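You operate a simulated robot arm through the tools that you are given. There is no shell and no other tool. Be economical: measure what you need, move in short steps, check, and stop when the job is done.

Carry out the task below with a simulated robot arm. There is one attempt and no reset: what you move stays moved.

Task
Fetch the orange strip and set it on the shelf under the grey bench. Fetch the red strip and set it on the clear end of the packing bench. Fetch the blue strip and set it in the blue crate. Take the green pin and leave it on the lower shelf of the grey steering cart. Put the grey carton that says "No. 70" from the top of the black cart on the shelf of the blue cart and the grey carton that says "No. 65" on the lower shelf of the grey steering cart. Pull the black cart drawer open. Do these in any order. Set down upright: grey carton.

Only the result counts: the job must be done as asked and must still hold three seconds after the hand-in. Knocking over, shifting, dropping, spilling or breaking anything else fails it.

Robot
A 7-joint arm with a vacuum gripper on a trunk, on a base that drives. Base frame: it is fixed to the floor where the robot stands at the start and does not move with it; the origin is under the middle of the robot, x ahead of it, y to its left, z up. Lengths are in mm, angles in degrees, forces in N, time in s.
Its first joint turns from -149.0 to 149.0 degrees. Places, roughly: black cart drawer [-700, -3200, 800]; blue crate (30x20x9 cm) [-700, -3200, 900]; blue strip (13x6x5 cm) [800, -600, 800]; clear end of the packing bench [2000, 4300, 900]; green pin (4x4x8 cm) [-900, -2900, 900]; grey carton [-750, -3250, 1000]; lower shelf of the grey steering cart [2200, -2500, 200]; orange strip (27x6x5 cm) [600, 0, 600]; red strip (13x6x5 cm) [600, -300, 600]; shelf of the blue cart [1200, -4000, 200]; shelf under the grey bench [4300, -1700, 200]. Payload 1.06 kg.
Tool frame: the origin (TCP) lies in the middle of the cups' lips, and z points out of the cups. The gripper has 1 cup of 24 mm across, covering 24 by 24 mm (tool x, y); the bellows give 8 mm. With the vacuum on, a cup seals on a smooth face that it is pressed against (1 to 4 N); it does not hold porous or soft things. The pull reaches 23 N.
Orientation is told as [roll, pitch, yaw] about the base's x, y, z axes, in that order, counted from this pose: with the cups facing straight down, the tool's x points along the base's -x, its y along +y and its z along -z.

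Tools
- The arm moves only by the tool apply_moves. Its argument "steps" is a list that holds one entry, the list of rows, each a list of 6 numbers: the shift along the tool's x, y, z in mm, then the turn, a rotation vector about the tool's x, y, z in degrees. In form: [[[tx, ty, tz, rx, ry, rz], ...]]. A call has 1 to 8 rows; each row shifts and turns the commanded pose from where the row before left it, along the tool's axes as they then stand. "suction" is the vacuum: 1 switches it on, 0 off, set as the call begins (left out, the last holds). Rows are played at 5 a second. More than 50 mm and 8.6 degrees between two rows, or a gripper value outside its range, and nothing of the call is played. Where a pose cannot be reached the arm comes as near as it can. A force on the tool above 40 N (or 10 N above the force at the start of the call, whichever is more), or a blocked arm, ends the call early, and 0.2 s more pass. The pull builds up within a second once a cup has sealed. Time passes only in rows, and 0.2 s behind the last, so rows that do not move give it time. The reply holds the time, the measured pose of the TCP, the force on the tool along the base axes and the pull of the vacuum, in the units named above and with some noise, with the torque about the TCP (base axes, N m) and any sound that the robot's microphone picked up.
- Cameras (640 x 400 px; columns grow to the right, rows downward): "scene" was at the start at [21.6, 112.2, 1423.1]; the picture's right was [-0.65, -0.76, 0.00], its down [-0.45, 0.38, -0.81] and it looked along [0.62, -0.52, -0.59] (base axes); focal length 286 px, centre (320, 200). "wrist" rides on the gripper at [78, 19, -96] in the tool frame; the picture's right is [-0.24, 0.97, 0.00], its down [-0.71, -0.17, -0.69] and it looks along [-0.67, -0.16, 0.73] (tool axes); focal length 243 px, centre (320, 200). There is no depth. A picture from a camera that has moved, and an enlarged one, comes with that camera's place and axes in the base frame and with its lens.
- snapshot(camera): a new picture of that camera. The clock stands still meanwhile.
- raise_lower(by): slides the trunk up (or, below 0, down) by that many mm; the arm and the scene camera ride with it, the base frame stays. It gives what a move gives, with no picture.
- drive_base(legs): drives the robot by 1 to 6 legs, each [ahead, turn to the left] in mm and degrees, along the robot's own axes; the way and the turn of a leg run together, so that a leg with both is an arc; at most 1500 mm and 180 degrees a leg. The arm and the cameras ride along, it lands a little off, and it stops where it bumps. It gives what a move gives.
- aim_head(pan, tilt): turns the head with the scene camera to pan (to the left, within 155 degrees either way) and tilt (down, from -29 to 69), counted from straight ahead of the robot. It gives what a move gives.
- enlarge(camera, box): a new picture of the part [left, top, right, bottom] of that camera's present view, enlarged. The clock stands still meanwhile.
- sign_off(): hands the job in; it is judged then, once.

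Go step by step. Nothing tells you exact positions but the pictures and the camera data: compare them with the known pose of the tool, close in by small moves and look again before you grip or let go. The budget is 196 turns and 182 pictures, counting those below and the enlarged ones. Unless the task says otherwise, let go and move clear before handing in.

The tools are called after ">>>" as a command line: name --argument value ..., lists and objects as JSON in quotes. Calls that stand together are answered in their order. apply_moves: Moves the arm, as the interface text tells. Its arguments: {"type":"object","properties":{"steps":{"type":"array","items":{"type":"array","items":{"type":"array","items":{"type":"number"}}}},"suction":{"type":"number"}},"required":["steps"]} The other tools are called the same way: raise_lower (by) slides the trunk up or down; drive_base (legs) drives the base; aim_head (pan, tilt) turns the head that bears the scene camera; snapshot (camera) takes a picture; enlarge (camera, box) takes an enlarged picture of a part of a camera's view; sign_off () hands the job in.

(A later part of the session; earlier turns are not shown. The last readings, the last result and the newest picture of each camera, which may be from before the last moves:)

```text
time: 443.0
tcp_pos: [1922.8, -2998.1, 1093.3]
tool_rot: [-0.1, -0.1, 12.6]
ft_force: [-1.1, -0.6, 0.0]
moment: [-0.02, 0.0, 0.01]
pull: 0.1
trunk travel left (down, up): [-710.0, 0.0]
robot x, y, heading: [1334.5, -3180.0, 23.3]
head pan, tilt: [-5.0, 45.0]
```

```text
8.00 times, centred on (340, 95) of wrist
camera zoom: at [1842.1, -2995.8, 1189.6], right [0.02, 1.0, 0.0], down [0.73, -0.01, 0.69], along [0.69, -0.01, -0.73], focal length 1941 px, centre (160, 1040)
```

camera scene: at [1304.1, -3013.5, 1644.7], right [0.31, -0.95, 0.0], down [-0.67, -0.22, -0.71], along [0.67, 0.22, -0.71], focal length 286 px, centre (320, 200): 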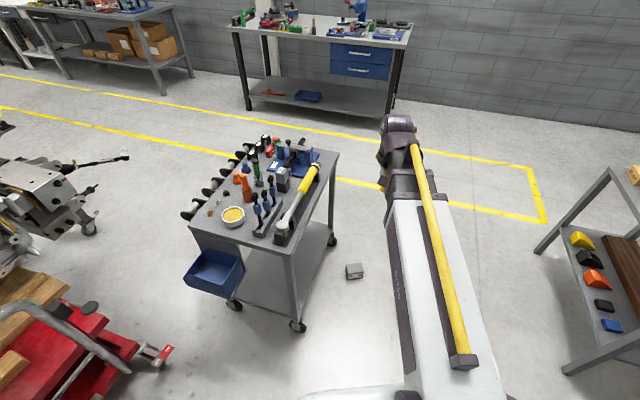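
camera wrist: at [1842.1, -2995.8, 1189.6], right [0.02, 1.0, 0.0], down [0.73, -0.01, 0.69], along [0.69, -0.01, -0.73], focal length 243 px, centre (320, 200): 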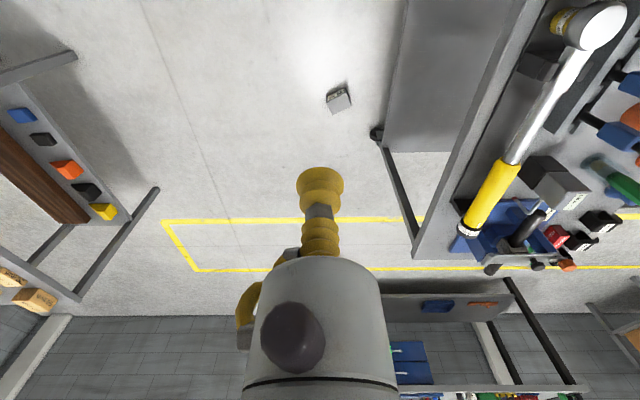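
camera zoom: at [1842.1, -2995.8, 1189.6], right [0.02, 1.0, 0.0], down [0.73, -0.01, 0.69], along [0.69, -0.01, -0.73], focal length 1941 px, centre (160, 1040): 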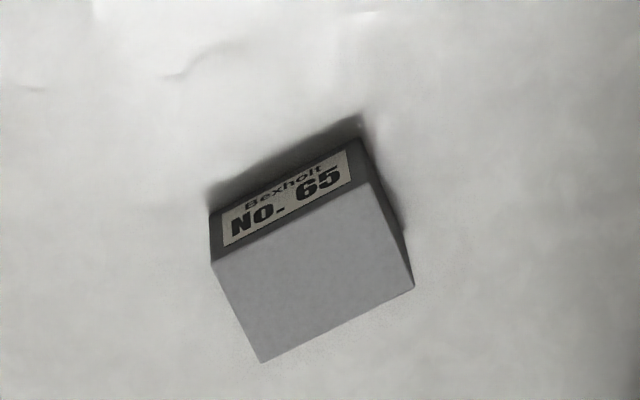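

No. 65 lies upside-down on the floor. Plan: pick it from above, and flip it in two quarter turns using the cart's shelf edge. First, get low and close to it.

>>> drive_base --legs '[[140, 0]]'

>>> raise_lower --by -400

>>> raise_lower --by -310

>>> snapshot --camera "scene"

>>> snapshot --camera "wrist"

```text
time: 444.3
tcp_pos: [2048.2, -2941.5, 1092.1]
tool_rot: [-0.2, 0.0, 12.6]
ft_force: [0.8, -0.2, 0.3]
moment: [0.04, -0.01, 0.0]
pull: 0.0
trunk travel left (down, up): [-710.0, 0.0]
robot x, y, heading: [1462.6, -3122.2, 23.1]
head pan, tilt: [-5.0, 45.0]
```

```text
time: 448.1
tcp_pos: [2047.9, -2942.5, 694.1]
tool_rot: [0.0, 0.0, 12.7]
ft_force: [0.3, -0.7, 0.0]
moment: [0.0, 0.0, 0.03]
pull: 0.1
trunk travel left (down, up): [-310.0, 400.0]
robot x, y, heading: [1460.9, -3125.1, 23.2]
head pan, tilt: [-5.0, 45.0]
```

```text
time: 451.2
tcp_pos: [2049.4, -2942.4, 383.7]
tool_rot: [-0.2, -0.1, 12.7]
ft_force: [0.4, -0.1, -0.4]
moment: [0.02, -0.02, 0.04]
pull: 0.0
trunk travel left (down, up): [0.0, 710.0]
robot x, y, heading: [1457.7, -3122.7, 23.4]
head pan, tilt: [-5.0, 45.0]
```

```text
84 pictures are left
camera scene: at [1429.7, -2959.5, 934.8], right [0.31, -0.95, 0.0], down [-0.67, -0.22, -0.71], along [0.67, 0.22, -0.71], focal length 286 px, centre (320, 200)
```

scene: 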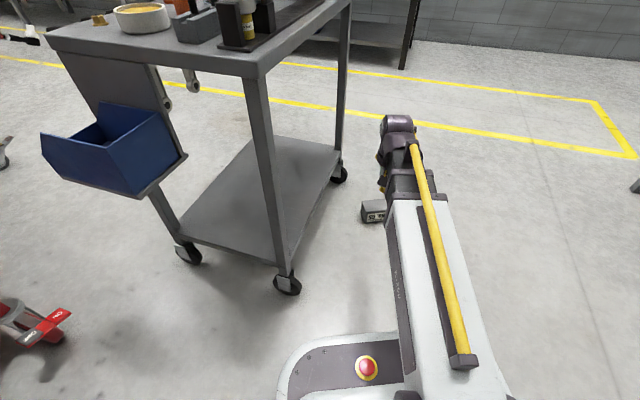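

```text
83 pictures are left
camera wrist: at [1967.8, -2940.6, 479.7], right [0.02, 1.0, 0.0], down [0.73, -0.01, 0.69], along [0.69, -0.01, -0.73], focal length 243 px, centre (320, 200)
```

wrist: 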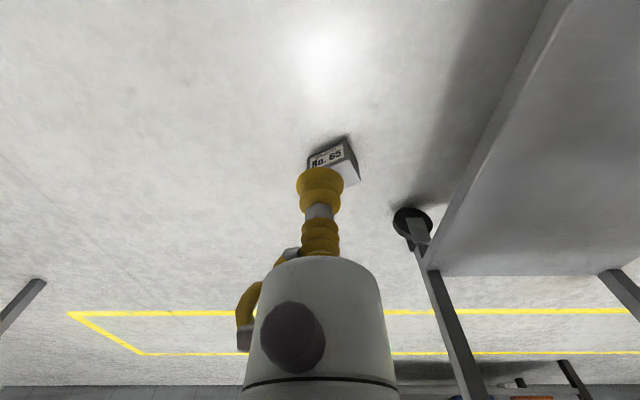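

The carton's top (its plain base) is near (2266,-2916). I extend over it, turn the tool to match the carton's yaw (~23°) and descend.

>>> apply_moves --steps '[[[-36, -4, 0, 0, 0, -3.5], [-36, -2, 20, 0, 0, -3.5], [-36, 0, 30, 0, 0, -3.5], [-36, 2, 35, 0, 0, 0], [-36, 4, 35, 0, 0, 0], [-32, 6, 35, 0, 0, 0], [0, 0, 30, 0, 0, 0], [0, 0, 0, 0, 0, 0]]]'

>>> snapshot --camera "wrist"

```text
refused: row 4 steps farther than a row can; nothing moved
```

```text
82 pictures are left
camera wrist: at [1967.8, -2940.6, 479.7], right [0.02, 1.0, 0.0], down [0.73, -0.01, 0.69], along [0.69, -0.01, -0.73], focal length 243 px, centre (320, 200)
```

wrist: 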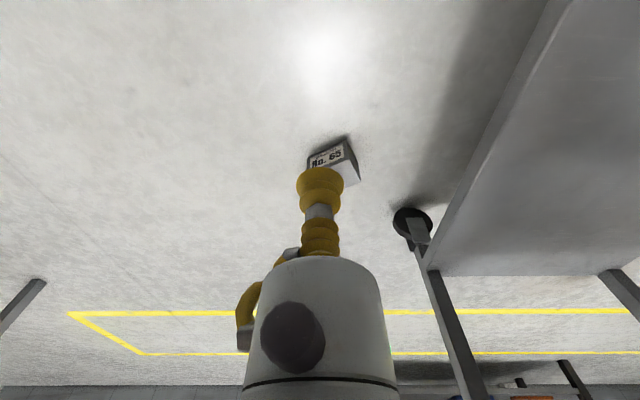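

>>> apply_moves --steps '[[[-34, -3, 0, 0, 0, -3.5], [-34, -5, 15, 0, 0, -3.5], [-34, -7, 20, 0, 0, -3.5], [-33, -9, 25, 0, 0, 0], [-33, -9, 25, 0, 0, 0], [-33, -9, 25, 0, 0, 0], [-8, -2, 35, 0, 0, 0], [0, 0, 30, 0, 0, 0]]]'

>>> snapshot --camera "wrist"

```text
time: 453.0
tcp_pos: [2258.9, -2912.6, 207.2]
tool_rot: [-0.1, -0.1, 23.2]
ft_force: [0.3, 0.0, 0.1]
moment: [0.01, -0.02, 0.01]
pull: 0.1
trunk travel left (down, up): [0.0, 710.0]
robot x, y, heading: [1460.8, -3123.3, 23.2]
head pan, tilt: [-5.0, 45.0]
```

```text
81 pictures are left
camera wrist: at [2179.6, -2925.7, 303.1], right [-0.17, 0.99, 0.0], down [0.72, 0.12, 0.69], along [0.68, 0.11, -0.73], focal length 243 px, centre (320, 200)
```

wrist: 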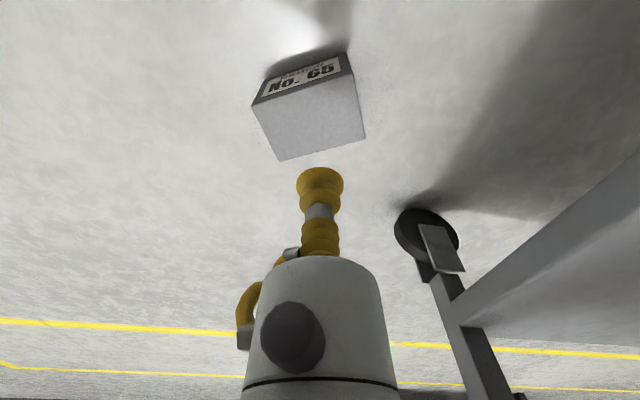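

>>> apply_moves --steps '[[[-23, -15, 20, 0, 0, 0], [0, 0, 35, 0, 0, 0], [0, 0, 35, 0, 0, 0], [0, 0, 22, 0, 0, 0], [0, 0, 0, 0, 0, 0]]]' --suction 1

>>> snapshot --camera "wrist"

```text
time: 454.2
tcp_pos: [2286.7, -2918.7, 94.2]
tool_rot: [0.0, -0.1, 23.2]
ft_force: [0.9, -0.1, -0.8]
moment: [0.0, -0.01, -0.01]
pull: 0.1
trunk travel left (down, up): [0.0, 710.0]
robot x, y, heading: [1462.9, -3123.6, 23.3]
head pan, tilt: [-5.0, 45.0]
```

```text
80 pictures are left
camera wrist: at [2207.2, -2931.1, 190.3], right [-0.17, 0.99, 0.0], down [0.72, 0.12, 0.69], along [0.68, 0.11, -0.73], focal length 243 px, centre (320, 200)
```

wrist: 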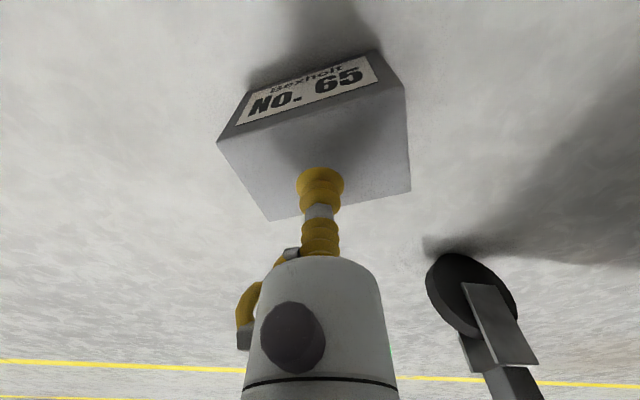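

>>> apply_moves --steps '[[[0, 0, 6, 0, 0, 0], [0, 0, 5, 0, 0, 0], [0, 0, 4, 0, 0, 0], [0, 0, 3, 0, 0, 0], [0, 0, 0, 0, 0, 0], [0, 0, 0, 0, 0, 0]]]'

```text
time: 455.6
tcp_pos: [2287.8, -2917.3, 77.3]
tool_rot: [-0.1, -0.1, 23.3]
ft_force: [0.5, 1.1, 0.3]
moment: [0.0, -0.02, 0.05]
pull: 0.1
trunk travel left (down, up): [0.0, 710.0]
robot x, y, heading: [1461.7, -3123.8, 23.4]
head pan, tilt: [-5.0, 45.0]
```

>>> apply_moves --steps '[[[0, 0, 2, 0, 0, 0], [0, 0, 2, 0, 0, 0], [0, 0, 0, 0, 0, 0], [0, 0, 0, 0, 0, 0]]]'

```text
time: 456.6
tcp_pos: [2287.2, -2918.1, 75.5]
tool_rot: [0.0, -0.1, 23.2]
ft_force: [-4.8, -1.7, 5.1]
moment: [0.03, 0.04, 0.02]
pull: 23.3
trunk travel left (down, up): [0.0, 710.0]
robot x, y, heading: [1463.5, -3120.8, 23.4]
head pan, tilt: [-5.0, 45.0]
```

Sealed. Lift, retract, and drive around to the cart's south side, staying clear of its legs.

>>> apply_moves --steps '[[[0, 0, -5, 0, 0, 0], [0, 0, -20, 0, 0, 0], [0, 0, -35, 0, 0, 0], [0, 0, -40, 0, 0, 0], [0, 0, -40, 0, 0, 0], [20, 0, -40, 0, 0, 0], [35, 0, -30, 0, 0, 0], [35, 0, 0, 0, 0, 0]]]'

>>> apply_moves --steps '[[[35, 0, 0, 0, 0, 0], [30, 0, 0, 0, 0, 0], [0, 0, 0, 0, 0, 0]]]'

>>> raise_lower --by 250

>>> drive_base --legs '[[0, -49], [400, 0]]'

>>> aim_head --pan 0 --tilt 35

>>> snapshot --camera "scene"

```text
time: 458.4
tcp_pos: [2203.0, -2951.2, 282.3]
tool_rot: [-0.1, 0.1, 23.1]
ft_force: [-0.2, -0.1, -2.7]
moment: [0.0, 0.0, -0.01]
pull: 22.7
trunk travel left (down, up): [0.0, 710.0]
robot x, y, heading: [1461.3, -3124.0, 23.3]
head pan, tilt: [-5.0, 45.0]
```

```text
time: 459.2
tcp_pos: [2146.7, -2978.7, 282.2]
tool_rot: [-0.1, 0.0, 23.3]
ft_force: [0.3, 0.0, -2.8]
moment: [0.02, 0.0, -0.02]
pull: 22.8
trunk travel left (down, up): [0.0, 710.0]
robot x, y, heading: [1458.8, -3122.4, 23.4]
head pan, tilt: [-5.0, 45.0]
```

```text
time: 461.8
tcp_pos: [2146.2, -2977.8, 531.5]
tool_rot: [-0.1, 0.0, 23.1]
ft_force: [-0.1, -0.9, -2.4]
moment: [0.02, 0.02, 0.0]
pull: 22.9
trunk travel left (down, up): [-250.0, 460.0]
robot x, y, heading: [1462.0, -3123.0, 23.3]
head pan, tilt: [-5.0, 45.0]
```

```text
time: 466.5
tcp_pos: [2399.8, -3701.9, 531.8]
tool_rot: [-0.1, -0.1, -24.8]
ft_force: [0.6, -0.9, -3.3]
moment: [-0.03, 0.02, 0.01]
pull: 22.8
trunk travel left (down, up): [-250.0, 460.0]
robot x, y, heading: [1832.5, -3291.4, -24.4]
head pan, tilt: [-5.0, 45.0]
```

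```text
time: 467.2
tcp_pos: [2399.6, -3703.1, 532.5]
tool_rot: [-0.1, 0.1, -24.7]
ft_force: [-0.1, -0.2, -2.9]
moment: [0.02, 0.01, 0.02]
pull: 23.0
trunk travel left (down, up): [-250.0, 460.0]
robot x, y, heading: [1833.6, -3291.2, -24.6]
head pan, tilt: [0.0, 35.0]
```

```text
79 pictures are left
camera scene: at [1943.5, -3155.4, 1199.5], right [-0.42, -0.91, 0.0], down [-0.52, 0.24, -0.82], along [0.74, -0.34, -0.57], focal length 286 px, centre (320, 200)
```

scene: 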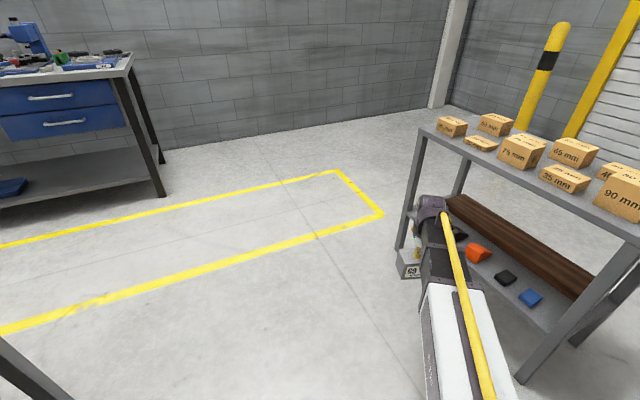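

Still clear of the box cart (north edge y≈-4075). Continue to (2200,-3460) and turn to face north.

>>> drive_base --legs '[[380, 0], [0, 114.5]]'

>>> aim_head --pan 0 --tilt 35

>>> snapshot --camera "scene"

>>> snapshot --camera "wrist"

```text
time: 474.3
tcp_pos: [2372.1, -2777.3, 531.5]
tool_rot: [-0.1, 0.0, 85.8]
ft_force: [0.4, -0.1, -3.7]
moment: [-0.02, 0.04, -0.01]
pull: 22.6
trunk travel left (down, up): [-250.0, 460.0]
robot x, y, heading: [2183.0, -3446.6, 85.8]
head pan, tilt: [0.0, 35.0]
```

```text
time: 474.9
tcp_pos: [2372.2, -2776.1, 531.9]
tool_rot: [-0.2, 0.1, 85.9]
ft_force: [0.6, -0.6, -3.9]
moment: [-0.01, -0.03, 0.0]
pull: 22.9
trunk travel left (down, up): [-250.0, 460.0]
robot x, y, heading: [2180.8, -3449.7, 85.8]
head pan, tilt: [0.0, 35.0]
```

```text
78 pictures are left
camera scene: at [2017.6, -3396.4, 1199.5], right [1.0, -0.07, 0.0], down [-0.04, -0.57, -0.82], along [0.06, 0.82, -0.57], focal length 286 px, centre (320, 200)
```

scene: 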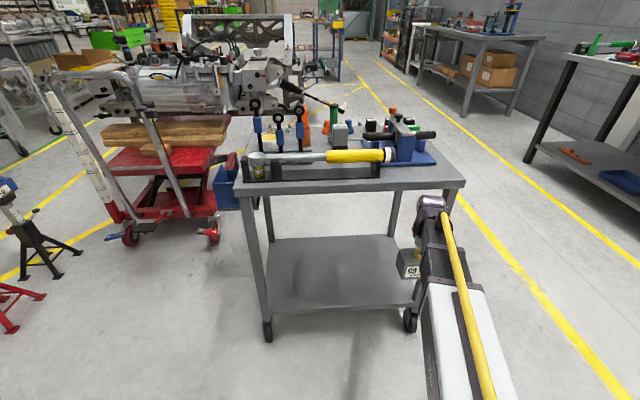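

```text
77 pictures are left
camera wrist: at [2347.0, -2852.7, 627.6], right [-0.95, 0.31, 0.0], down [0.22, 0.69, 0.69], along [0.21, 0.65, -0.73], focal length 243 px, centre (320, 200)
```

wrist: 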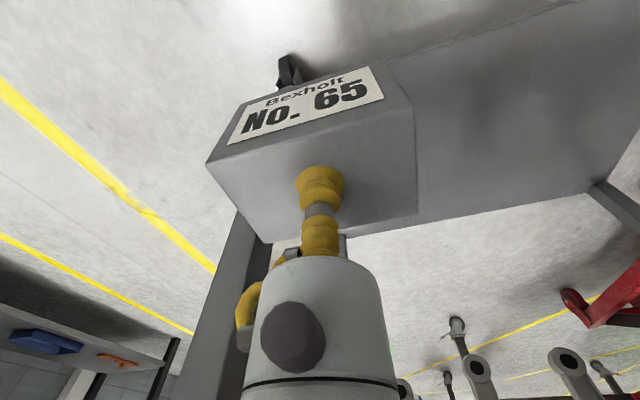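

The carton is close to the cart's leg; I back away and square up to heading 90.

>>> drive_base --legs '[[-190, 0], [0, 4.2]]'

>>> apply_moves --steps '[[[0, 25, 0, 0, 0, 0], [0, 30, 0, 0, 0, 0], [0, 35, 0, 0, 0, 0], [0, 35, 0, 0, 0, 0], [0, 25, 0, 0, 0, 0], [0, 0, 0, 0, 0, 0]]]'

>>> snapshot --camera "scene"

```text
time: 476.9
tcp_pos: [2308.7, -2948.4, 531.9]
tool_rot: [0.0, 0.0, 90.0]
ft_force: [-0.4, 0.5, -2.1]
moment: [-0.03, -0.02, -0.01]
pull: 22.8
trunk travel left (down, up): [-250.0, 460.0]
robot x, y, heading: [2167.0, -3634.6, 90.3]
head pan, tilt: [0.0, 35.0]
```

```text
time: 478.3
tcp_pos: [2158.3, -2947.6, 530.5]
tool_rot: [-0.1, 0.0, 90.0]
ft_force: [-0.6, 0.4, -2.7]
moment: [-0.03, 0.01, -0.01]
pull: 22.8
trunk travel left (down, up): [-250.0, 460.0]
robot x, y, heading: [2172.8, -3631.7, 90.2]
head pan, tilt: [0.0, 35.0]
```

```text
76 pictures are left
camera scene: at [2000.9, -3592.6, 1199.5], right [1.0, 0.0, 0.0], down [0.0, -0.57, -0.82], along [0.0, 0.82, -0.57], focal length 286 px, centre (320, 200)
```

scene: 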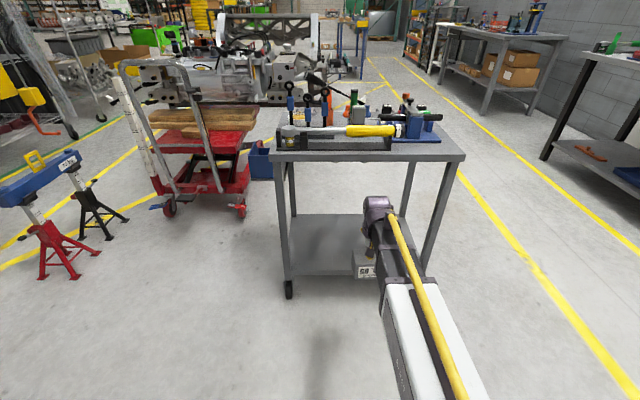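

Before tilting I'd like the camera on the upper side, so I'll try turning the tool about its axis.

>>> apply_moves --steps '[[[0, 0, 0, 0, 0, 8.5], [0, 0, 0, 0, 0, 8.5], [0, 0, 0, 0, 0, 8.5], [0, 0, 0, 0, 0, 8.5], [0, 0, 0, 0, 0, 8.5], [0, 0, 0, 0, 0, 8.5], [0, 0, 0, 0, 0, 8.5], [0, 0, 0, 0, 0, 8.5]]]'

>>> apply_moves --steps '[[[0, 0, 0, 0, 0, 8.5], [0, 0, 0, 0, 0, 8.5], [0, 0, 0, 0, 0, 8.5], [0, 0, 0, 0, 0, 8.5], [0, 0, 0, 0, 0, 8.5], [0, 0, 0, 0, 0, 8.5], [0, 0, 0, 0, 0, 8.5], [0, 0, 0, 0, 0, 8.5]]]'

>>> apply_moves --steps '[[[0, 0, 0, 0, 0, 8.5], [0, 0, 0, 0, 0, 8.5], [0, 0, 0, 0, 0, 8.5], [0, 0, 0, 0, 0, 8.5], [0, 0, 0, 0, 0, 8.5], [0, 0, 0, 0, 0, 1.5], [0, 0, 0, 0, 0, 0]]]'

>>> snapshot --camera "wrist"

```text
time: 480.1
tcp_pos: [2159.6, -2947.8, 531.9]
tool_rot: [0.0, 0.0, 21.8]
ft_force: [0.4, 1.1, -2.6]
moment: [0.0, 0.06, 0.0]
pull: 23.1
trunk travel left (down, up): [-250.0, 460.0]
robot x, y, heading: [2168.2, -3633.9, 90.5]
head pan, tilt: [0.0, 35.0]
```

```text
time: 481.9
tcp_pos: [2159.2, -2947.3, 531.6]
tool_rot: [0.1, -0.1, -46.2]
ft_force: [-0.1, 0.0, -3.9]
moment: [0.0, -0.01, -0.01]
pull: 23.2
trunk travel left (down, up): [-250.0, 460.0]
robot x, y, heading: [2172.3, -3634.1, 90.0]
head pan, tilt: [0.0, 35.0]
```

```text
time: 483.5
tcp_pos: [2168.6, -2947.9, 531.9]
tool_rot: [-0.1, 0.1, -82.2]
ft_force: [0.9, -0.4, -3.8]
moment: [0.05, 0.0, -0.04]
pull: 23.0
out of reach, approached as far as the arm can: row 5
trunk travel left (down, up): [-250.0, 460.0]
robot x, y, heading: [2169.9, -3633.9, 90.1]
head pan, tilt: [0.0, 35.0]
```

```text
75 pictures are left
camera wrist: at [2176.9, -2867.7, 627.9], right [0.99, -0.1, 0.0], down [-0.07, -0.73, 0.68], along [-0.07, -0.68, -0.73], focal length 243 px, centre (320, 200)
```

wrist: 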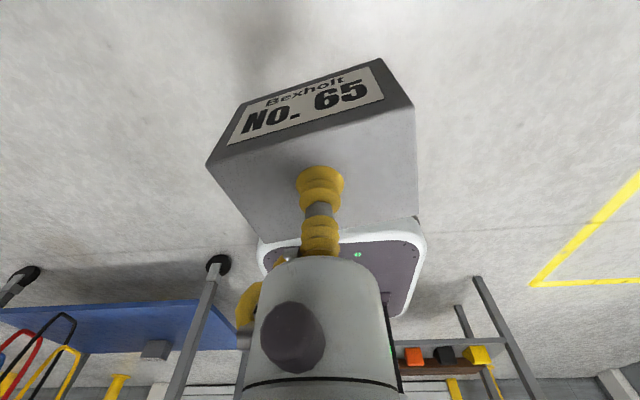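

The tool turned to its limit (about 172°), good enough: it will point 8° left of north. Extend slightly and tilt toward horizontal.

>>> apply_moves --steps '[[[25, 0, 0, 0, 0, 0], [25, 0, 0, 0, 0, 0], [30, 0, 0, 0, 0, 0], [0, 0, 0, 0, 8.0, 0], [0, 0, 0, 0, 8.0, 0], [0, 0, 0, 0, 8.0, 0], [0, 0, 0, 0, 8.0, 0], [0, 0, 0, 0, 0, 0]]]'

>>> apply_moves --steps '[[[0, 0, 0, 0, 8.0, 0], [0, 0, 0, 0, 8.0, 0], [0, 0, 0, 0, 8.0, 0], [0, 0, 0, 0, 8.0, 0], [0, 0, 0, 0, 8.0, 0], [0, 0, 0, 0, 8.0, 0], [0, 0, 0, 0, 0, 0]]]'

>>> snapshot --camera "scene"

>>> snapshot --camera "wrist"

```text
time: 485.3
tcp_pos: [2179.8, -2868.1, 531.6]
tool_rot: [-0.1, 32.0, -83.9]
ft_force: [-0.7, 0.4, -3.1]
moment: [-0.04, -0.02, 0.0]
pull: 22.7
out of reach, approached as far as the arm can: row 1, 2, 3
trunk travel left (down, up): [-250.0, 460.0]
robot x, y, heading: [2170.6, -3638.1, 90.1]
head pan, tilt: [0.0, 35.0]
```

```text
time: 486.9
tcp_pos: [2173.5, -2868.1, 530.4]
tool_rot: [-2.3, 73.6, -84.4]
ft_force: [0.0, -0.5, -2.8]
moment: [-0.11, -0.02, 0.03]
pull: 23.3
out of reach, approached as far as the arm can: row 6
trunk travel left (down, up): [-250.0, 460.0]
robot x, y, heading: [2172.2, -3634.7, 90.3]
head pan, tilt: [0.0, 35.0]
```

```text
74 pictures are left
camera scene: at [2000.9, -3592.6, 1199.5], right [1.0, 0.0, 0.0], down [0.0, -0.57, -0.82], along [0.0, 0.82, -0.57], focal length 286 px, centre (320, 200)
```

scene: 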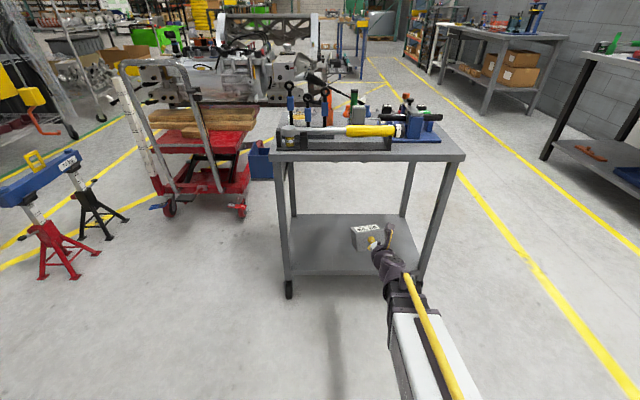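

```text
73 pictures are left
camera wrist: at [2202.8, -2934.7, 632.5], right [0.97, 0.07, -0.24], down [-0.06, -0.87, -0.49], along [-0.24, 0.48, -0.84], focal length 243 px, centre (320, 200)
```

wrist: 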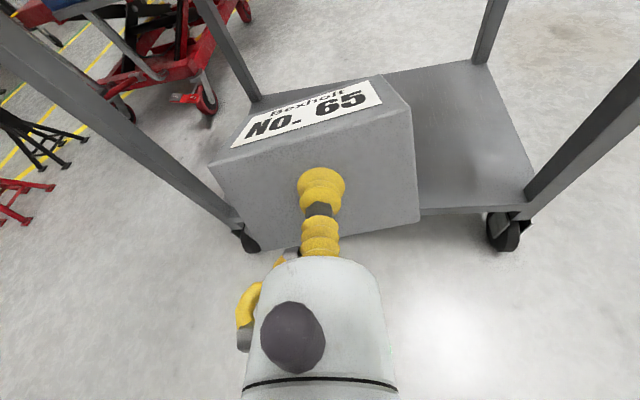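

Works nicely: the carton is turned a quarter with its label-top facing inward. I try relieving the roll limit to get fully horizontal.

>>> apply_moves --steps '[[[0, 0, 0, 0, 0, -6], [0, 0, 0, 0, 6, 0], [0, 0, 0, 0, 6, 0], [0, 0, 0, 0, 4, 0], [0, 0, 0, 0, 0, 0]]]'

```text
time: 488.1
tcp_pos: [2174.3, -2869.7, 530.6]
tool_rot: [86.7, 85.0, 6.3]
ft_force: [-0.2, 0.4, -3.1]
moment: [-0.15, -0.02, -0.01]
pull: 22.8
trunk travel left (down, up): [-250.0, 460.0]
robot x, y, heading: [2173.0, -3632.6, 90.3]
head pan, tilt: [0.0, 35.0]
```

>>> snapshot --camera "wrist"

>>> enlarge --camera "scene" --box '[260, 140, 480, 300]'

```text
72 pictures are left
camera wrist: at [2200.7, -2961.0, 611.1], right [0.98, 0.16, -0.15], down [0.01, -0.7, -0.72], along [-0.22, 0.7, -0.68], focal length 243 px, centre (320, 200)
```

wrist: 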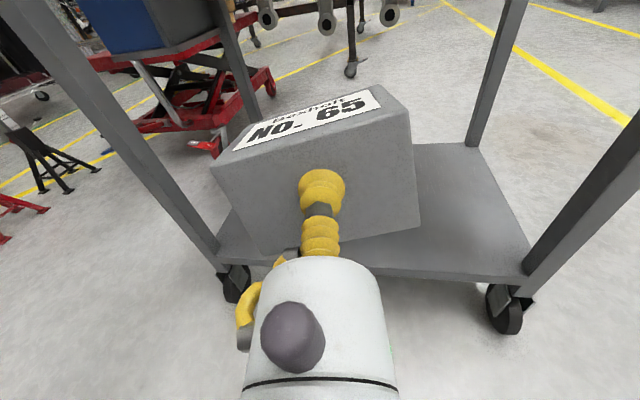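

```text
2.50 times, centred on (370, 220) of scene
camera zoom: at [2000.9, -3592.6, 1199.5], right [1.0, 0.0, 0.0], down [0.0, -0.57, -0.82], along [0.0, 0.82, -0.57], focal length 716 px, centre (195, 150)
```

zoom: 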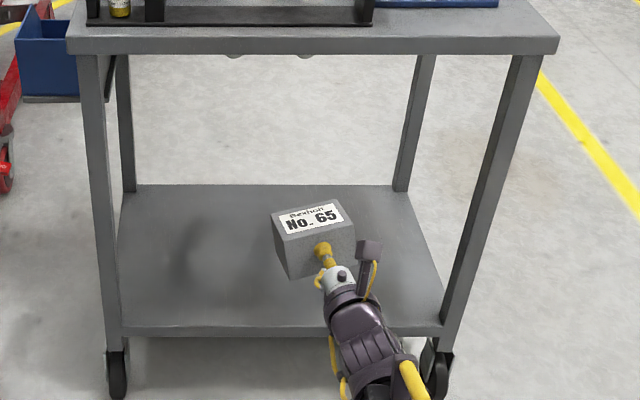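

Tool z is level now with ~5° roll. Shelf: z≈204, front edge y≈-2718. Trim the roll, lower the trunk, and drive in.

>>> apply_moves --steps '[[[0, 0, 0, 0, 0, 4], [0, 0, 0, 0, 0, 0]]]'

>>> raise_lower --by -230

>>> drive_base --legs '[[185, 0]]'

>>> snapshot --camera "wrist"

>>> snapshot --camera "scene"

```text
time: 488.7
tcp_pos: [2172.8, -2869.1, 530.3]
tool_rot: [72.4, 88.9, -8.0]
ft_force: [-0.5, 0.5, -3.3]
moment: [-0.2, -0.03, 0.02]
pull: 23.4
trunk travel left (down, up): [-250.0, 460.0]
robot x, y, heading: [2171.3, -3634.8, 90.4]
head pan, tilt: [0.0, 35.0]
```

```text
time: 491.1
tcp_pos: [2172.5, -2868.3, 300.5]
tool_rot: [72.7, 88.9, -7.7]
ft_force: [-0.5, 0.0, -2.8]
moment: [-0.18, -0.03, 0.0]
pull: 22.8
trunk travel left (down, up): [-20.0, 690.0]
robot x, y, heading: [2172.7, -3634.8, 90.1]
head pan, tilt: [0.0, 35.0]
```

```text
time: 492.6
tcp_pos: [2172.2, -2686.7, 299.8]
tool_rot: [72.6, 88.9, -7.7]
ft_force: [-0.5, 0.0, -3.0]
moment: [-0.16, -0.01, -0.02]
pull: 22.6
trunk travel left (down, up): [-20.0, 690.0]
robot x, y, heading: [2169.0, -3455.7, 90.5]
head pan, tilt: [0.0, 35.0]
```

```text
70 pictures are left
camera wrist: at [2205.1, -2776.8, 380.1], right [0.96, 0.16, -0.22], down [-0.04, -0.71, -0.71], along [-0.27, 0.69, -0.67], focal length 243 px, centre (320, 200)
```

wrist: 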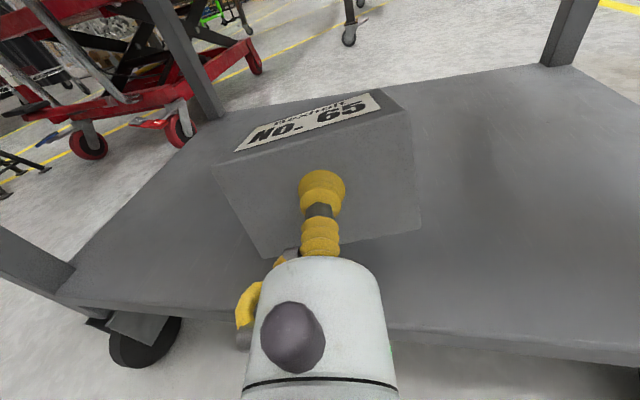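

```text
69 pictures are left
camera scene: at [2000.5, -3409.8, 969.5], right [1.0, 0.0, 0.0], down [0.0, -0.57, -0.82], along [0.0, 0.82, -0.57], focal length 286 px, centre (320, 200)
```

scene: 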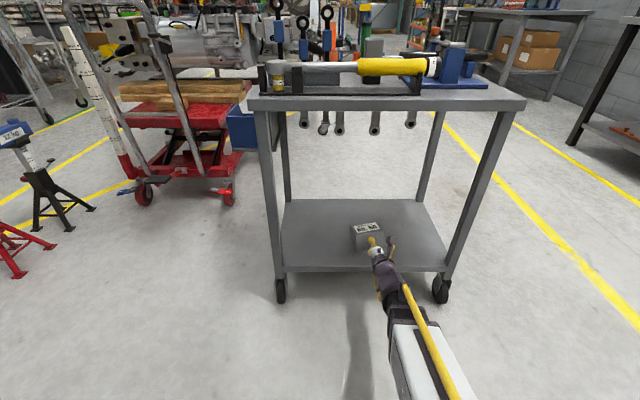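

Carton above the shelf, past the edge. Lowering along tool -x (now down).

>>> apply_moves --steps '[[[-15, 0, 0, 0, 0, 0], [-15, 0, 0, 0, 0, 0], [-8, 0, 0, 0, 0, 0], [0, 0, 0, 0, 0, 0]]]'

>>> apply_moves --steps '[[[-5, 0, 0, 0, 0, 0], [-3, 0, 0, 0, 0, 0], [0, 0, 0, 0, 0, 0]]]'

>>> snapshot --camera "wrist"

```text
time: 493.6
tcp_pos: [2173.8, -2685.8, 262.9]
tool_rot: [72.9, 88.9, -7.5]
ft_force: [0.9, -0.2, -1.9]
moment: [-0.19, -0.04, 0.05]
pull: 23.1
trunk travel left (down, up): [-20.0, 690.0]
robot x, y, heading: [2171.0, -3452.8, 90.4]
head pan, tilt: [0.0, 35.0]
```

```text
time: 494.4
tcp_pos: [2174.0, -2686.1, 253.6]
tool_rot: [74.1, 88.9, -6.1]
ft_force: [0.2, -2.2, 1.7]
moment: [0.01, 0.19, 0.04]
pull: 22.7
trunk travel left (down, up): [-20.0, 690.0]
robot x, y, heading: [2171.4, -3455.2, 90.2]
head pan, tilt: [0.0, 35.0]
```

```text
68 pictures are left
camera wrist: at [2206.0, -2777.1, 334.0], right [0.96, 0.16, -0.22], down [-0.04, -0.71, -0.71], along [-0.27, 0.69, -0.67], focal length 243 px, centre (320, 200)
```

wrist: 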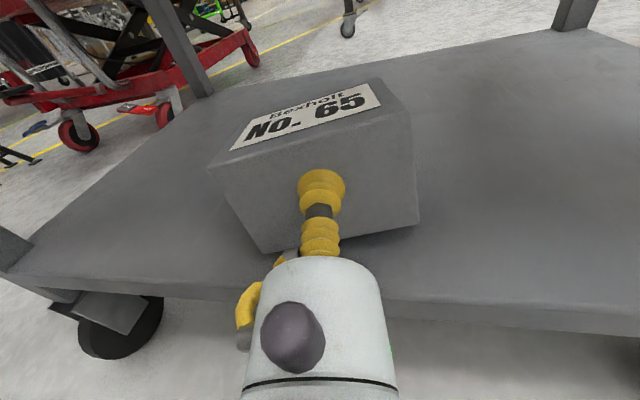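

Contact with one lower edge. A little more, then release and withdraw backward.

>>> apply_moves --steps '[[[-2, 0, 0, 0, 0, 0], [-2, 0, 0, 0, 0, 0], [0, 0, 0, 0, 0, 0]]]'

>>> apply_moves --steps '[[[0, 0, 0, 0, 0, 0], [0, 0, 0, 0, 0, 0], [0, 0, 0, 0, 0, 0], [0, 0, 0, 0, 0, 0], [0, 0, -3, 0, 0, 0], [0, 0, -10, 0, 0, 0], [0, 0, -30, 0, 0, 0], [0, 0, -40, 0, 0, 0]]]' --suction 0

>>> snapshot --camera "wrist"

```text
time: 495.2
tcp_pos: [2173.1, -2687.2, 250.7]
tool_rot: [73.2, 88.8, -7.1]
ft_force: [0.3, -1.2, 0.8]
moment: [0.05, 0.14, 0.02]
pull: 23.3
trunk travel left (down, up): [-20.0, 690.0]
robot x, y, heading: [2172.0, -3455.9, 90.3]
head pan, tilt: [0.0, 35.0]
```

```text
time: 497.0
tcp_pos: [2188.8, -2771.2, 251.5]
tool_rot: [72.8, 88.9, -7.4]
ft_force: [-0.1, -0.3, 0.6]
moment: [-0.01, 0.01, -0.02]
pull: 0.0
trunk travel left (down, up): [-20.0, 690.0]
robot x, y, heading: [2170.7, -3450.0, 90.0]
head pan, tilt: [0.0, 35.0]
```

```text
67 pictures are left
camera wrist: at [2221.8, -2862.1, 331.5], right [0.96, 0.16, -0.22], down [-0.04, -0.71, -0.71], along [-0.27, 0.69, -0.67], focal length 243 px, centre (320, 200)
```

wrist: 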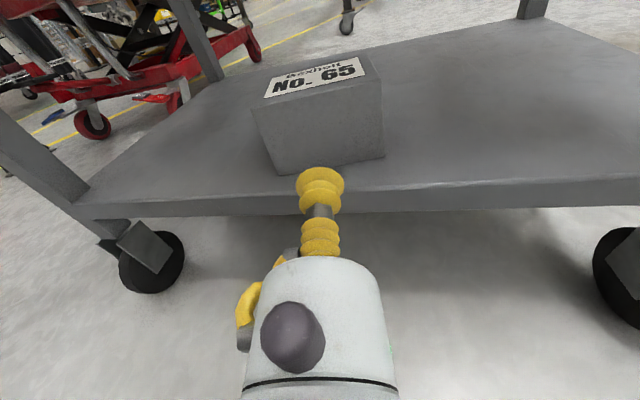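

The carton stands on the shelf resting on its front face. For the second quarter turn I withdraw, bring the tool upright again, and pick from above.

>>> apply_moves --steps '[[[0, 0, -40, 0, 0, 0], [30, 0, -40, 0, 0, 0], [40, 0, -20, 0, 0, 0], [40, 0, 0, 0, 0, 0], [40, 0, 0, 0, 0, 0], [0, 0, 0, 0, -8, 0], [0, 0, 0, 0, -8, 0], [0, 0, 0, 0, -8, 0]]]'

>>> apply_moves --steps '[[[0, 0, 0, 0, -8, 0], [0, 0, 0, 0, -8, 0], [0, 0, 0, 0, -8, 0], [0, 0, 0, 0, -8, 0], [0, 0, 0, 0, -8, 0], [0, 0, 0, 0, -8, 0], [0, 0, 0, 0, -8, 0], [0, 0, 0, 0, -8, 0]]]'

>>> snapshot --camera "wrist"

>>> snapshot --camera "scene"

```text
time: 498.8
tcp_pos: [2221.1, -2758.2, 340.0]
tool_rot: [1.3, 65.9, -79.3]
ft_force: [0.9, -0.2, -0.8]
moment: [0.03, -0.01, 0.04]
pull: 0.1
out of reach, approached as far as the arm can: row 2, 3, 4, 5, 6
trunk travel left (down, up): [-20.0, 690.0]
robot x, y, heading: [2172.7, -3453.7, 90.2]
head pan, tilt: [0.0, 35.0]
```

```text
time: 500.6
tcp_pos: [2222.1, -2757.4, 338.9]
tool_rot: [1.1, 1.5, -80.3]
ft_force: [0.8, -0.4, 0.8]
moment: [0.02, 0.02, 0.0]
pull: 0.0
trunk travel left (down, up): [-20.0, 690.0]
robot x, y, heading: [2173.1, -3452.0, 90.2]
head pan, tilt: [0.0, 35.0]
```

```text
66 pictures are left
camera wrist: at [2225.7, -2679.4, 436.9], right [1.0, -0.07, 0.01], down [-0.06, -0.75, 0.66], along [-0.04, -0.66, -0.75], focal length 243 px, centre (320, 200)
```

wrist: 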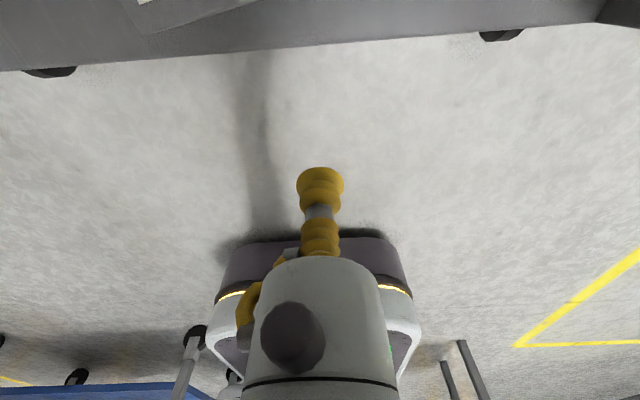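

```text
65 pictures are left
camera scene: at [2000.5, -3410.0, 969.6], right [1.0, 0.0, 0.0], down [0.0, -0.57, -0.82], along [0.0, 0.82, -0.57], focal length 286 px, centre (320, 200)
```

scene: 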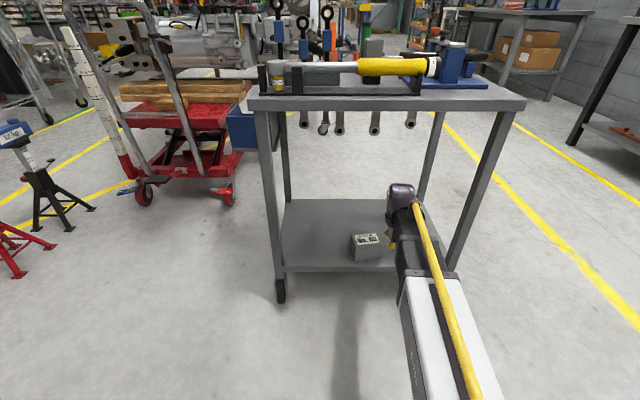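

>>> enlarge --camera "scene" --box '[320, 215, 400, 275]'

```text
6.67 times, centred on (360, 245) of scene
camera zoom: at [2000.5, -3410.0, 969.6], right [1.0, 0.0, 0.0], down [0.0, -0.57, -0.82], along [0.0, 0.82, -0.57], focal length 1909 px, centre (53, -100)
```

zoom: 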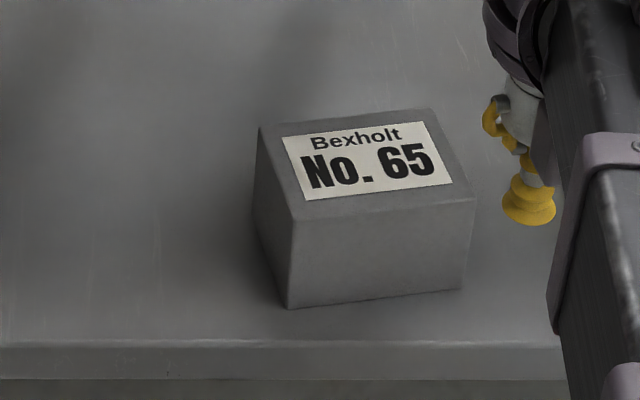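

Carton's top centre ≈(2165,-2660), top z≈287. Moving over it in steps.

>>> apply_moves --steps '[[[25, -10, 0, 0, 0, 0], [25, -10, 0, 0, 0, 0], [0, 0, 0, 0, 0, 0]]]'

```text
time: 501.4
tcp_pos: [2193.1, -2711.2, 341.0]
tool_rot: [1.1, 1.7, -80.2]
ft_force: [0.7, 0.3, 1.2]
moment: [0.03, -0.03, -0.01]
pull: 0.1
trunk travel left (down, up): [-20.0, 690.0]
robot x, y, heading: [2170.7, -3448.9, 90.3]
head pan, tilt: [0.0, 35.0]
```

>>> apply_moves --steps '[[[28, -10, 0, 0, 0, 0], [27, -9, 0, 0, 0, 0], [0, 0, 20, 0, 0, 0], [0, 0, 15, 0, 0, 0], [0, 0, 0, 0, 0, 0]]]' --suction 1

>>> enlarge --camera "scene" --box '[320, 175, 440, 275]'

>>> snapshot --camera "wrist"

```text
time: 502.6
tcp_pos: [2164.9, -2659.0, 305.4]
tool_rot: [1.1, 1.8, -80.3]
ft_force: [-0.3, 0.1, 0.7]
moment: [0.01, -0.02, -0.03]
pull: 0.1
trunk travel left (down, up): [-20.0, 690.0]
robot x, y, heading: [2173.1, -3451.6, 90.1]
head pan, tilt: [0.0, 35.0]
```

```text
4.00 times, centred on (380, 225) of scene
camera zoom: at [2000.5, -3409.9, 969.6], right [1.0, 0.0, 0.0], down [0.0, -0.57, -0.82], along [0.0, 0.82, -0.57], focal length 1146 px, centre (80, 100)
```

zoom: 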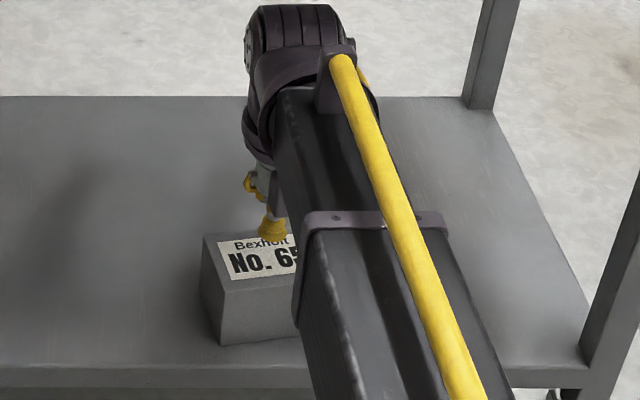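

```text
62 pictures are left
camera wrist: at [2169.4, -2582.1, 404.0], right [1.0, -0.07, 0.01], down [-0.06, -0.75, 0.66], along [-0.04, -0.66, -0.75], focal length 243 px, centre (320, 200)
```

wrist: 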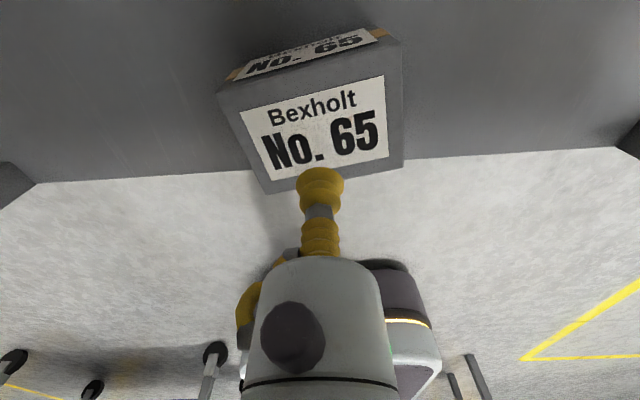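

The label view is as expected. Combining both views gives top z≈266, centre y≈-2647. Adjust 10 mm forward and descend to seal.

>>> apply_moves --steps '[[[10, 0, 0, 0, 0, 0], [0, 0, 10, 0, 0, 0], [0, 0, 8, 0, 0, 0], [0, 0, 5, 0, 0, 0], [0, 0, 0, 0, 0, 0]]]'

>>> snapshot --camera "wrist"

```text
time: 503.8
tcp_pos: [2163.8, -2650.1, 285.5]
tool_rot: [1.0, 1.7, -80.4]
ft_force: [0.2, -0.9, -0.7]
moment: [-0.03, -0.06, -0.01]
pull: 0.1
trunk travel left (down, up): [-20.0, 690.0]
robot x, y, heading: [2173.8, -3452.8, 90.2]
head pan, tilt: [0.0, 35.0]
```

```text
61 pictures are left
camera wrist: at [2168.1, -2571.5, 382.7], right [1.0, -0.07, 0.01], down [-0.06, -0.75, 0.66], along [-0.04, -0.66, -0.75], focal length 243 px, centre (320, 200)
```

wrist: 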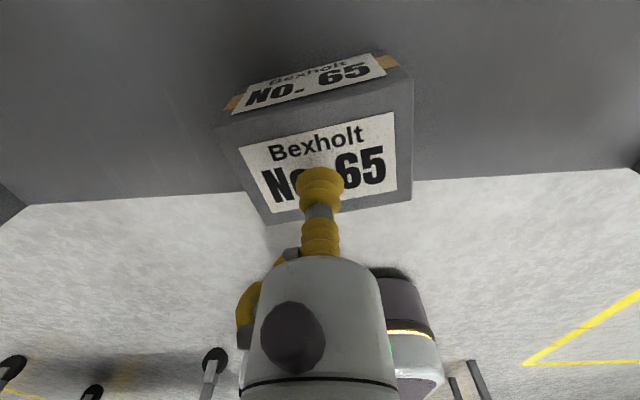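

>>> apply_moves --steps '[[[0, 0, 6, 0, 0, 0], [0, 0, 4, 0, 0, 0], [0, 0, 3, 0, 0, 0], [0, 0, 0, 0, 0, 0]]]'

```text
time: 504.8
tcp_pos: [2164.0, -2648.3, 270.4]
tool_rot: [1.1, 1.5, -80.3]
ft_force: [-1.1, -1.4, -0.6]
moment: [-0.1, 0.06, 0.02]
pull: 22.6
trunk travel left (down, up): [-20.0, 690.0]
robot x, y, heading: [2169.9, -3452.9, 90.3]
head pan, tilt: [0.0, 35.0]
```

Sealed at z 270. Lift, back out of the cart, then tilt.

>>> apply_moves --steps '[[[0, 0, -5, 0, 0, 0], [0, 0, -15, 0, 0, 0], [0, 0, -25, 0, 0, 0], [0, 0, -25, 0, 0, 0], [0, 0, 0, 0, 0, 0]]]'

>>> drive_base --legs '[[-190, 0]]'

>>> apply_moves --steps '[[[0, 0, 0, 0, 8.0, 0], [0, 0, 0, 0, 8.0, 0], [0, 0, 0, 0, 8.0, 0], [0, 0, 0, 0, 8.0, 0], [0, 0, 0, 0, 8.0, 0], [0, 0, 0, 0, 8.0, 0], [0, 0, 0, 0, 0, 0]]]'

>>> apply_moves --steps '[[[0, 0, 0, 0, 8.0, 0], [0, 0, 0, 0, 8.0, 0], [0, 0, 0, 0, 8.0, 0], [0, 0, 0, 0, 8.0, 0], [0, 0, 0, 0, 6.0, 0], [0, 0, 0, 0, 0, 0]]]'

>>> snapshot --camera "wrist"

```text
time: 506.0
tcp_pos: [2162.8, -2649.7, 340.1]
tool_rot: [1.2, 1.5, -80.2]
ft_force: [-0.3, -0.7, -3.4]
moment: [-0.03, -0.01, 0.02]
pull: 23.0
trunk travel left (down, up): [-20.0, 690.0]
robot x, y, heading: [2170.4, -3451.3, 90.2]
head pan, tilt: [0.0, 35.0]
```

```text
time: 507.6
tcp_pos: [2160.9, -2839.8, 340.2]
tool_rot: [1.0, 1.6, -80.3]
ft_force: [0.6, -0.5, -3.0]
moment: [0.02, 0.05, -0.02]
pull: 22.7
trunk travel left (down, up): [-20.0, 690.0]
robot x, y, heading: [2169.2, -3641.6, 90.0]
head pan, tilt: [0.0, 35.0]
```

```text
time: 509.1
tcp_pos: [2161.9, -2840.2, 340.7]
tool_rot: [1.6, 49.8, -79.1]
ft_force: [0.3, -0.1, -2.7]
moment: [-0.09, -0.02, -0.02]
pull: 23.1
trunk travel left (down, up): [-20.0, 690.0]
robot x, y, heading: [2173.1, -3642.1, 90.4]
head pan, tilt: [0.0, 35.0]
```

```text
time: 510.6
tcp_pos: [2163.5, -2840.9, 341.6]
tool_rot: [9.2, 84.2, -70.4]
ft_force: [0.1, 0.2, -3.0]
moment: [-0.18, 0.01, 0.02]
pull: 22.6
out of reach, approached as far as the arm can: row 4
trunk travel left (down, up): [-20.0, 690.0]
robot x, y, heading: [2169.5, -3640.1, 90.0]
head pan, tilt: [0.0, 35.0]
```

```text
60 pictures are left
camera wrist: at [2195.7, -2923.0, 428.9], right [0.96, 0.15, -0.22], down [-0.02, -0.77, -0.64], along [-0.27, 0.62, -0.74], focal length 243 px, centre (320, 200)
```

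wrist: 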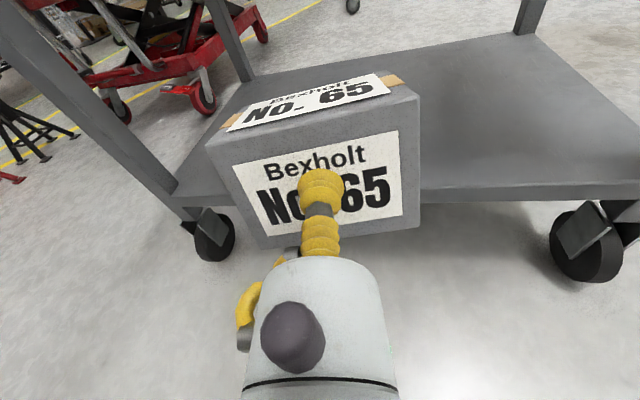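

The carton is upright now. Driving it over the shelf and lowering.

>>> drive_base --legs '[[180, 0]]'

>>> apply_moves --steps '[[[-25, 0, 0, 0, 0, 0], [-25, 0, 0, 0, 0, 0], [-20, 0, 0, 0, 0, 0], [-10, 0, 0, 0, 0, 0], [0, 0, 0, 0, 0, 0]]]'

>>> snapshot --camera "wrist"

>>> enlarge --camera "scene" --box '[300, 175, 460, 295]'

```text
time: 512.0
tcp_pos: [2168.4, -2665.5, 340.8]
tool_rot: [8.6, 84.1, -71.3]
ft_force: [0.6, 0.6, -2.4]
moment: [-0.15, -0.06, 0.0]
pull: 22.7
trunk travel left (down, up): [-20.0, 690.0]
robot x, y, heading: [2170.0, -3465.5, 89.8]
head pan, tilt: [0.0, 35.0]
```

```text
time: 513.2
tcp_pos: [2169.5, -2672.7, 260.2]
tool_rot: [8.9, 84.1, -71.1]
ft_force: [0.0, -1.2, -2.9]
moment: [-0.17, -0.03, 0.01]
pull: 22.7
trunk travel left (down, up): [-20.0, 690.0]
robot x, y, heading: [2172.1, -3466.8, 90.0]
head pan, tilt: [0.0, 35.0]
```

```text
59 pictures are left
camera wrist: at [2201.1, -2754.5, 349.0], right [0.96, 0.15, -0.22], down [-0.03, -0.77, -0.64], along [-0.26, 0.62, -0.74], focal length 243 px, centre (320, 200)
```

wrist: 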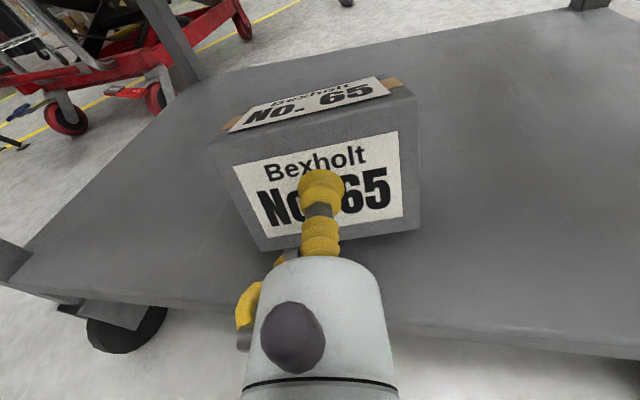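

```text
3.33 times, centred on (380, 235) of scene
camera zoom: at [2001.2, -3423.5, 969.5], right [1.0, 0.0, 0.0], down [0.0, -0.57, -0.82], along [0.0, 0.82, -0.57], focal length 955 px, centre (120, 83)
```

zoom: 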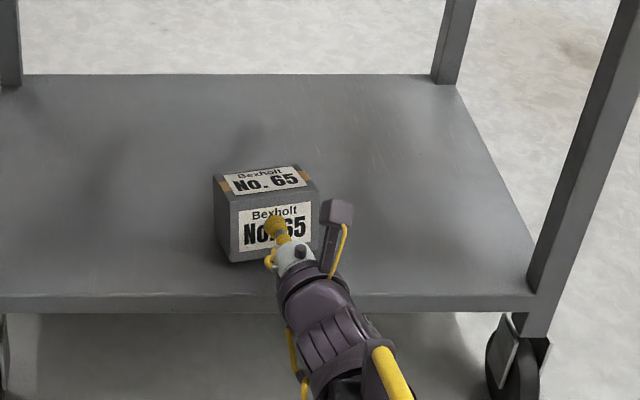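

>>> apply_moves --steps '[[[-4, 0, 0, 0, 0, 0], [-4, 0, 0, 0, 0, 0], [0, 0, 0, 0, 0, 0]]]'

>>> apply_moves --steps '[[[-3, 0, 0, 0, 0, 0], [-3, 0, 0, 0, 0, 0], [0, 0, 0, 0, 0, 0]]]'

```text
time: 514.0
tcp_pos: [2170.9, -2672.8, 252.8]
tool_rot: [8.7, 84.1, -71.2]
ft_force: [0.2, -2.0, 1.1]
moment: [0.05, 0.22, 0.07]
pull: 23.2
trunk travel left (down, up): [-20.0, 690.0]
robot x, y, heading: [2172.2, -3468.1, 90.1]
head pan, tilt: [0.0, 35.0]
```

```text
time: 514.8
tcp_pos: [2171.7, -2674.3, 247.7]
tool_rot: [8.8, 84.1, -71.1]
ft_force: [-0.4, -1.4, 1.4]
moment: [0.04, 0.25, 0.08]
pull: 23.0
trunk travel left (down, up): [-20.0, 690.0]
robot x, y, heading: [2166.7, -3466.0, 89.8]
head pan, tilt: [0.0, 35.0]
```

>>> apply_moves --steps '[[[-3, 0, 0, 0, 0, 0], [-3, 0, 0, 0, 0, 0], [0, 0, 0, 0, 0, 0]]]'

>>> snapshot --camera "wrist"

```text
time: 515.6
tcp_pos: [2169.5, -2673.9, 241.2]
tool_rot: [8.8, 84.1, -71.3]
ft_force: [0.5, -0.9, 0.7]
moment: [0.11, 0.21, 0.06]
pull: 23.0
trunk travel left (down, up): [-20.0, 690.0]
robot x, y, heading: [2170.0, -3467.4, 90.1]
head pan, tilt: [0.0, 35.0]
```

```text
57 pictures are left
camera wrist: at [2202.6, -2756.9, 329.5], right [0.96, 0.15, -0.22], down [-0.03, -0.77, -0.64], along [-0.26, 0.62, -0.74], focal length 243 px, centre (320, 200)
```

wrist: 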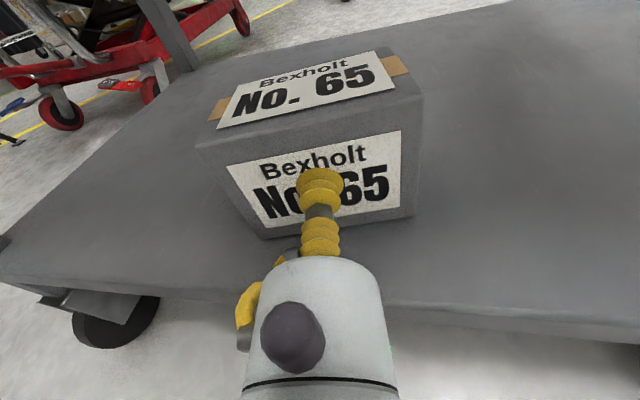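

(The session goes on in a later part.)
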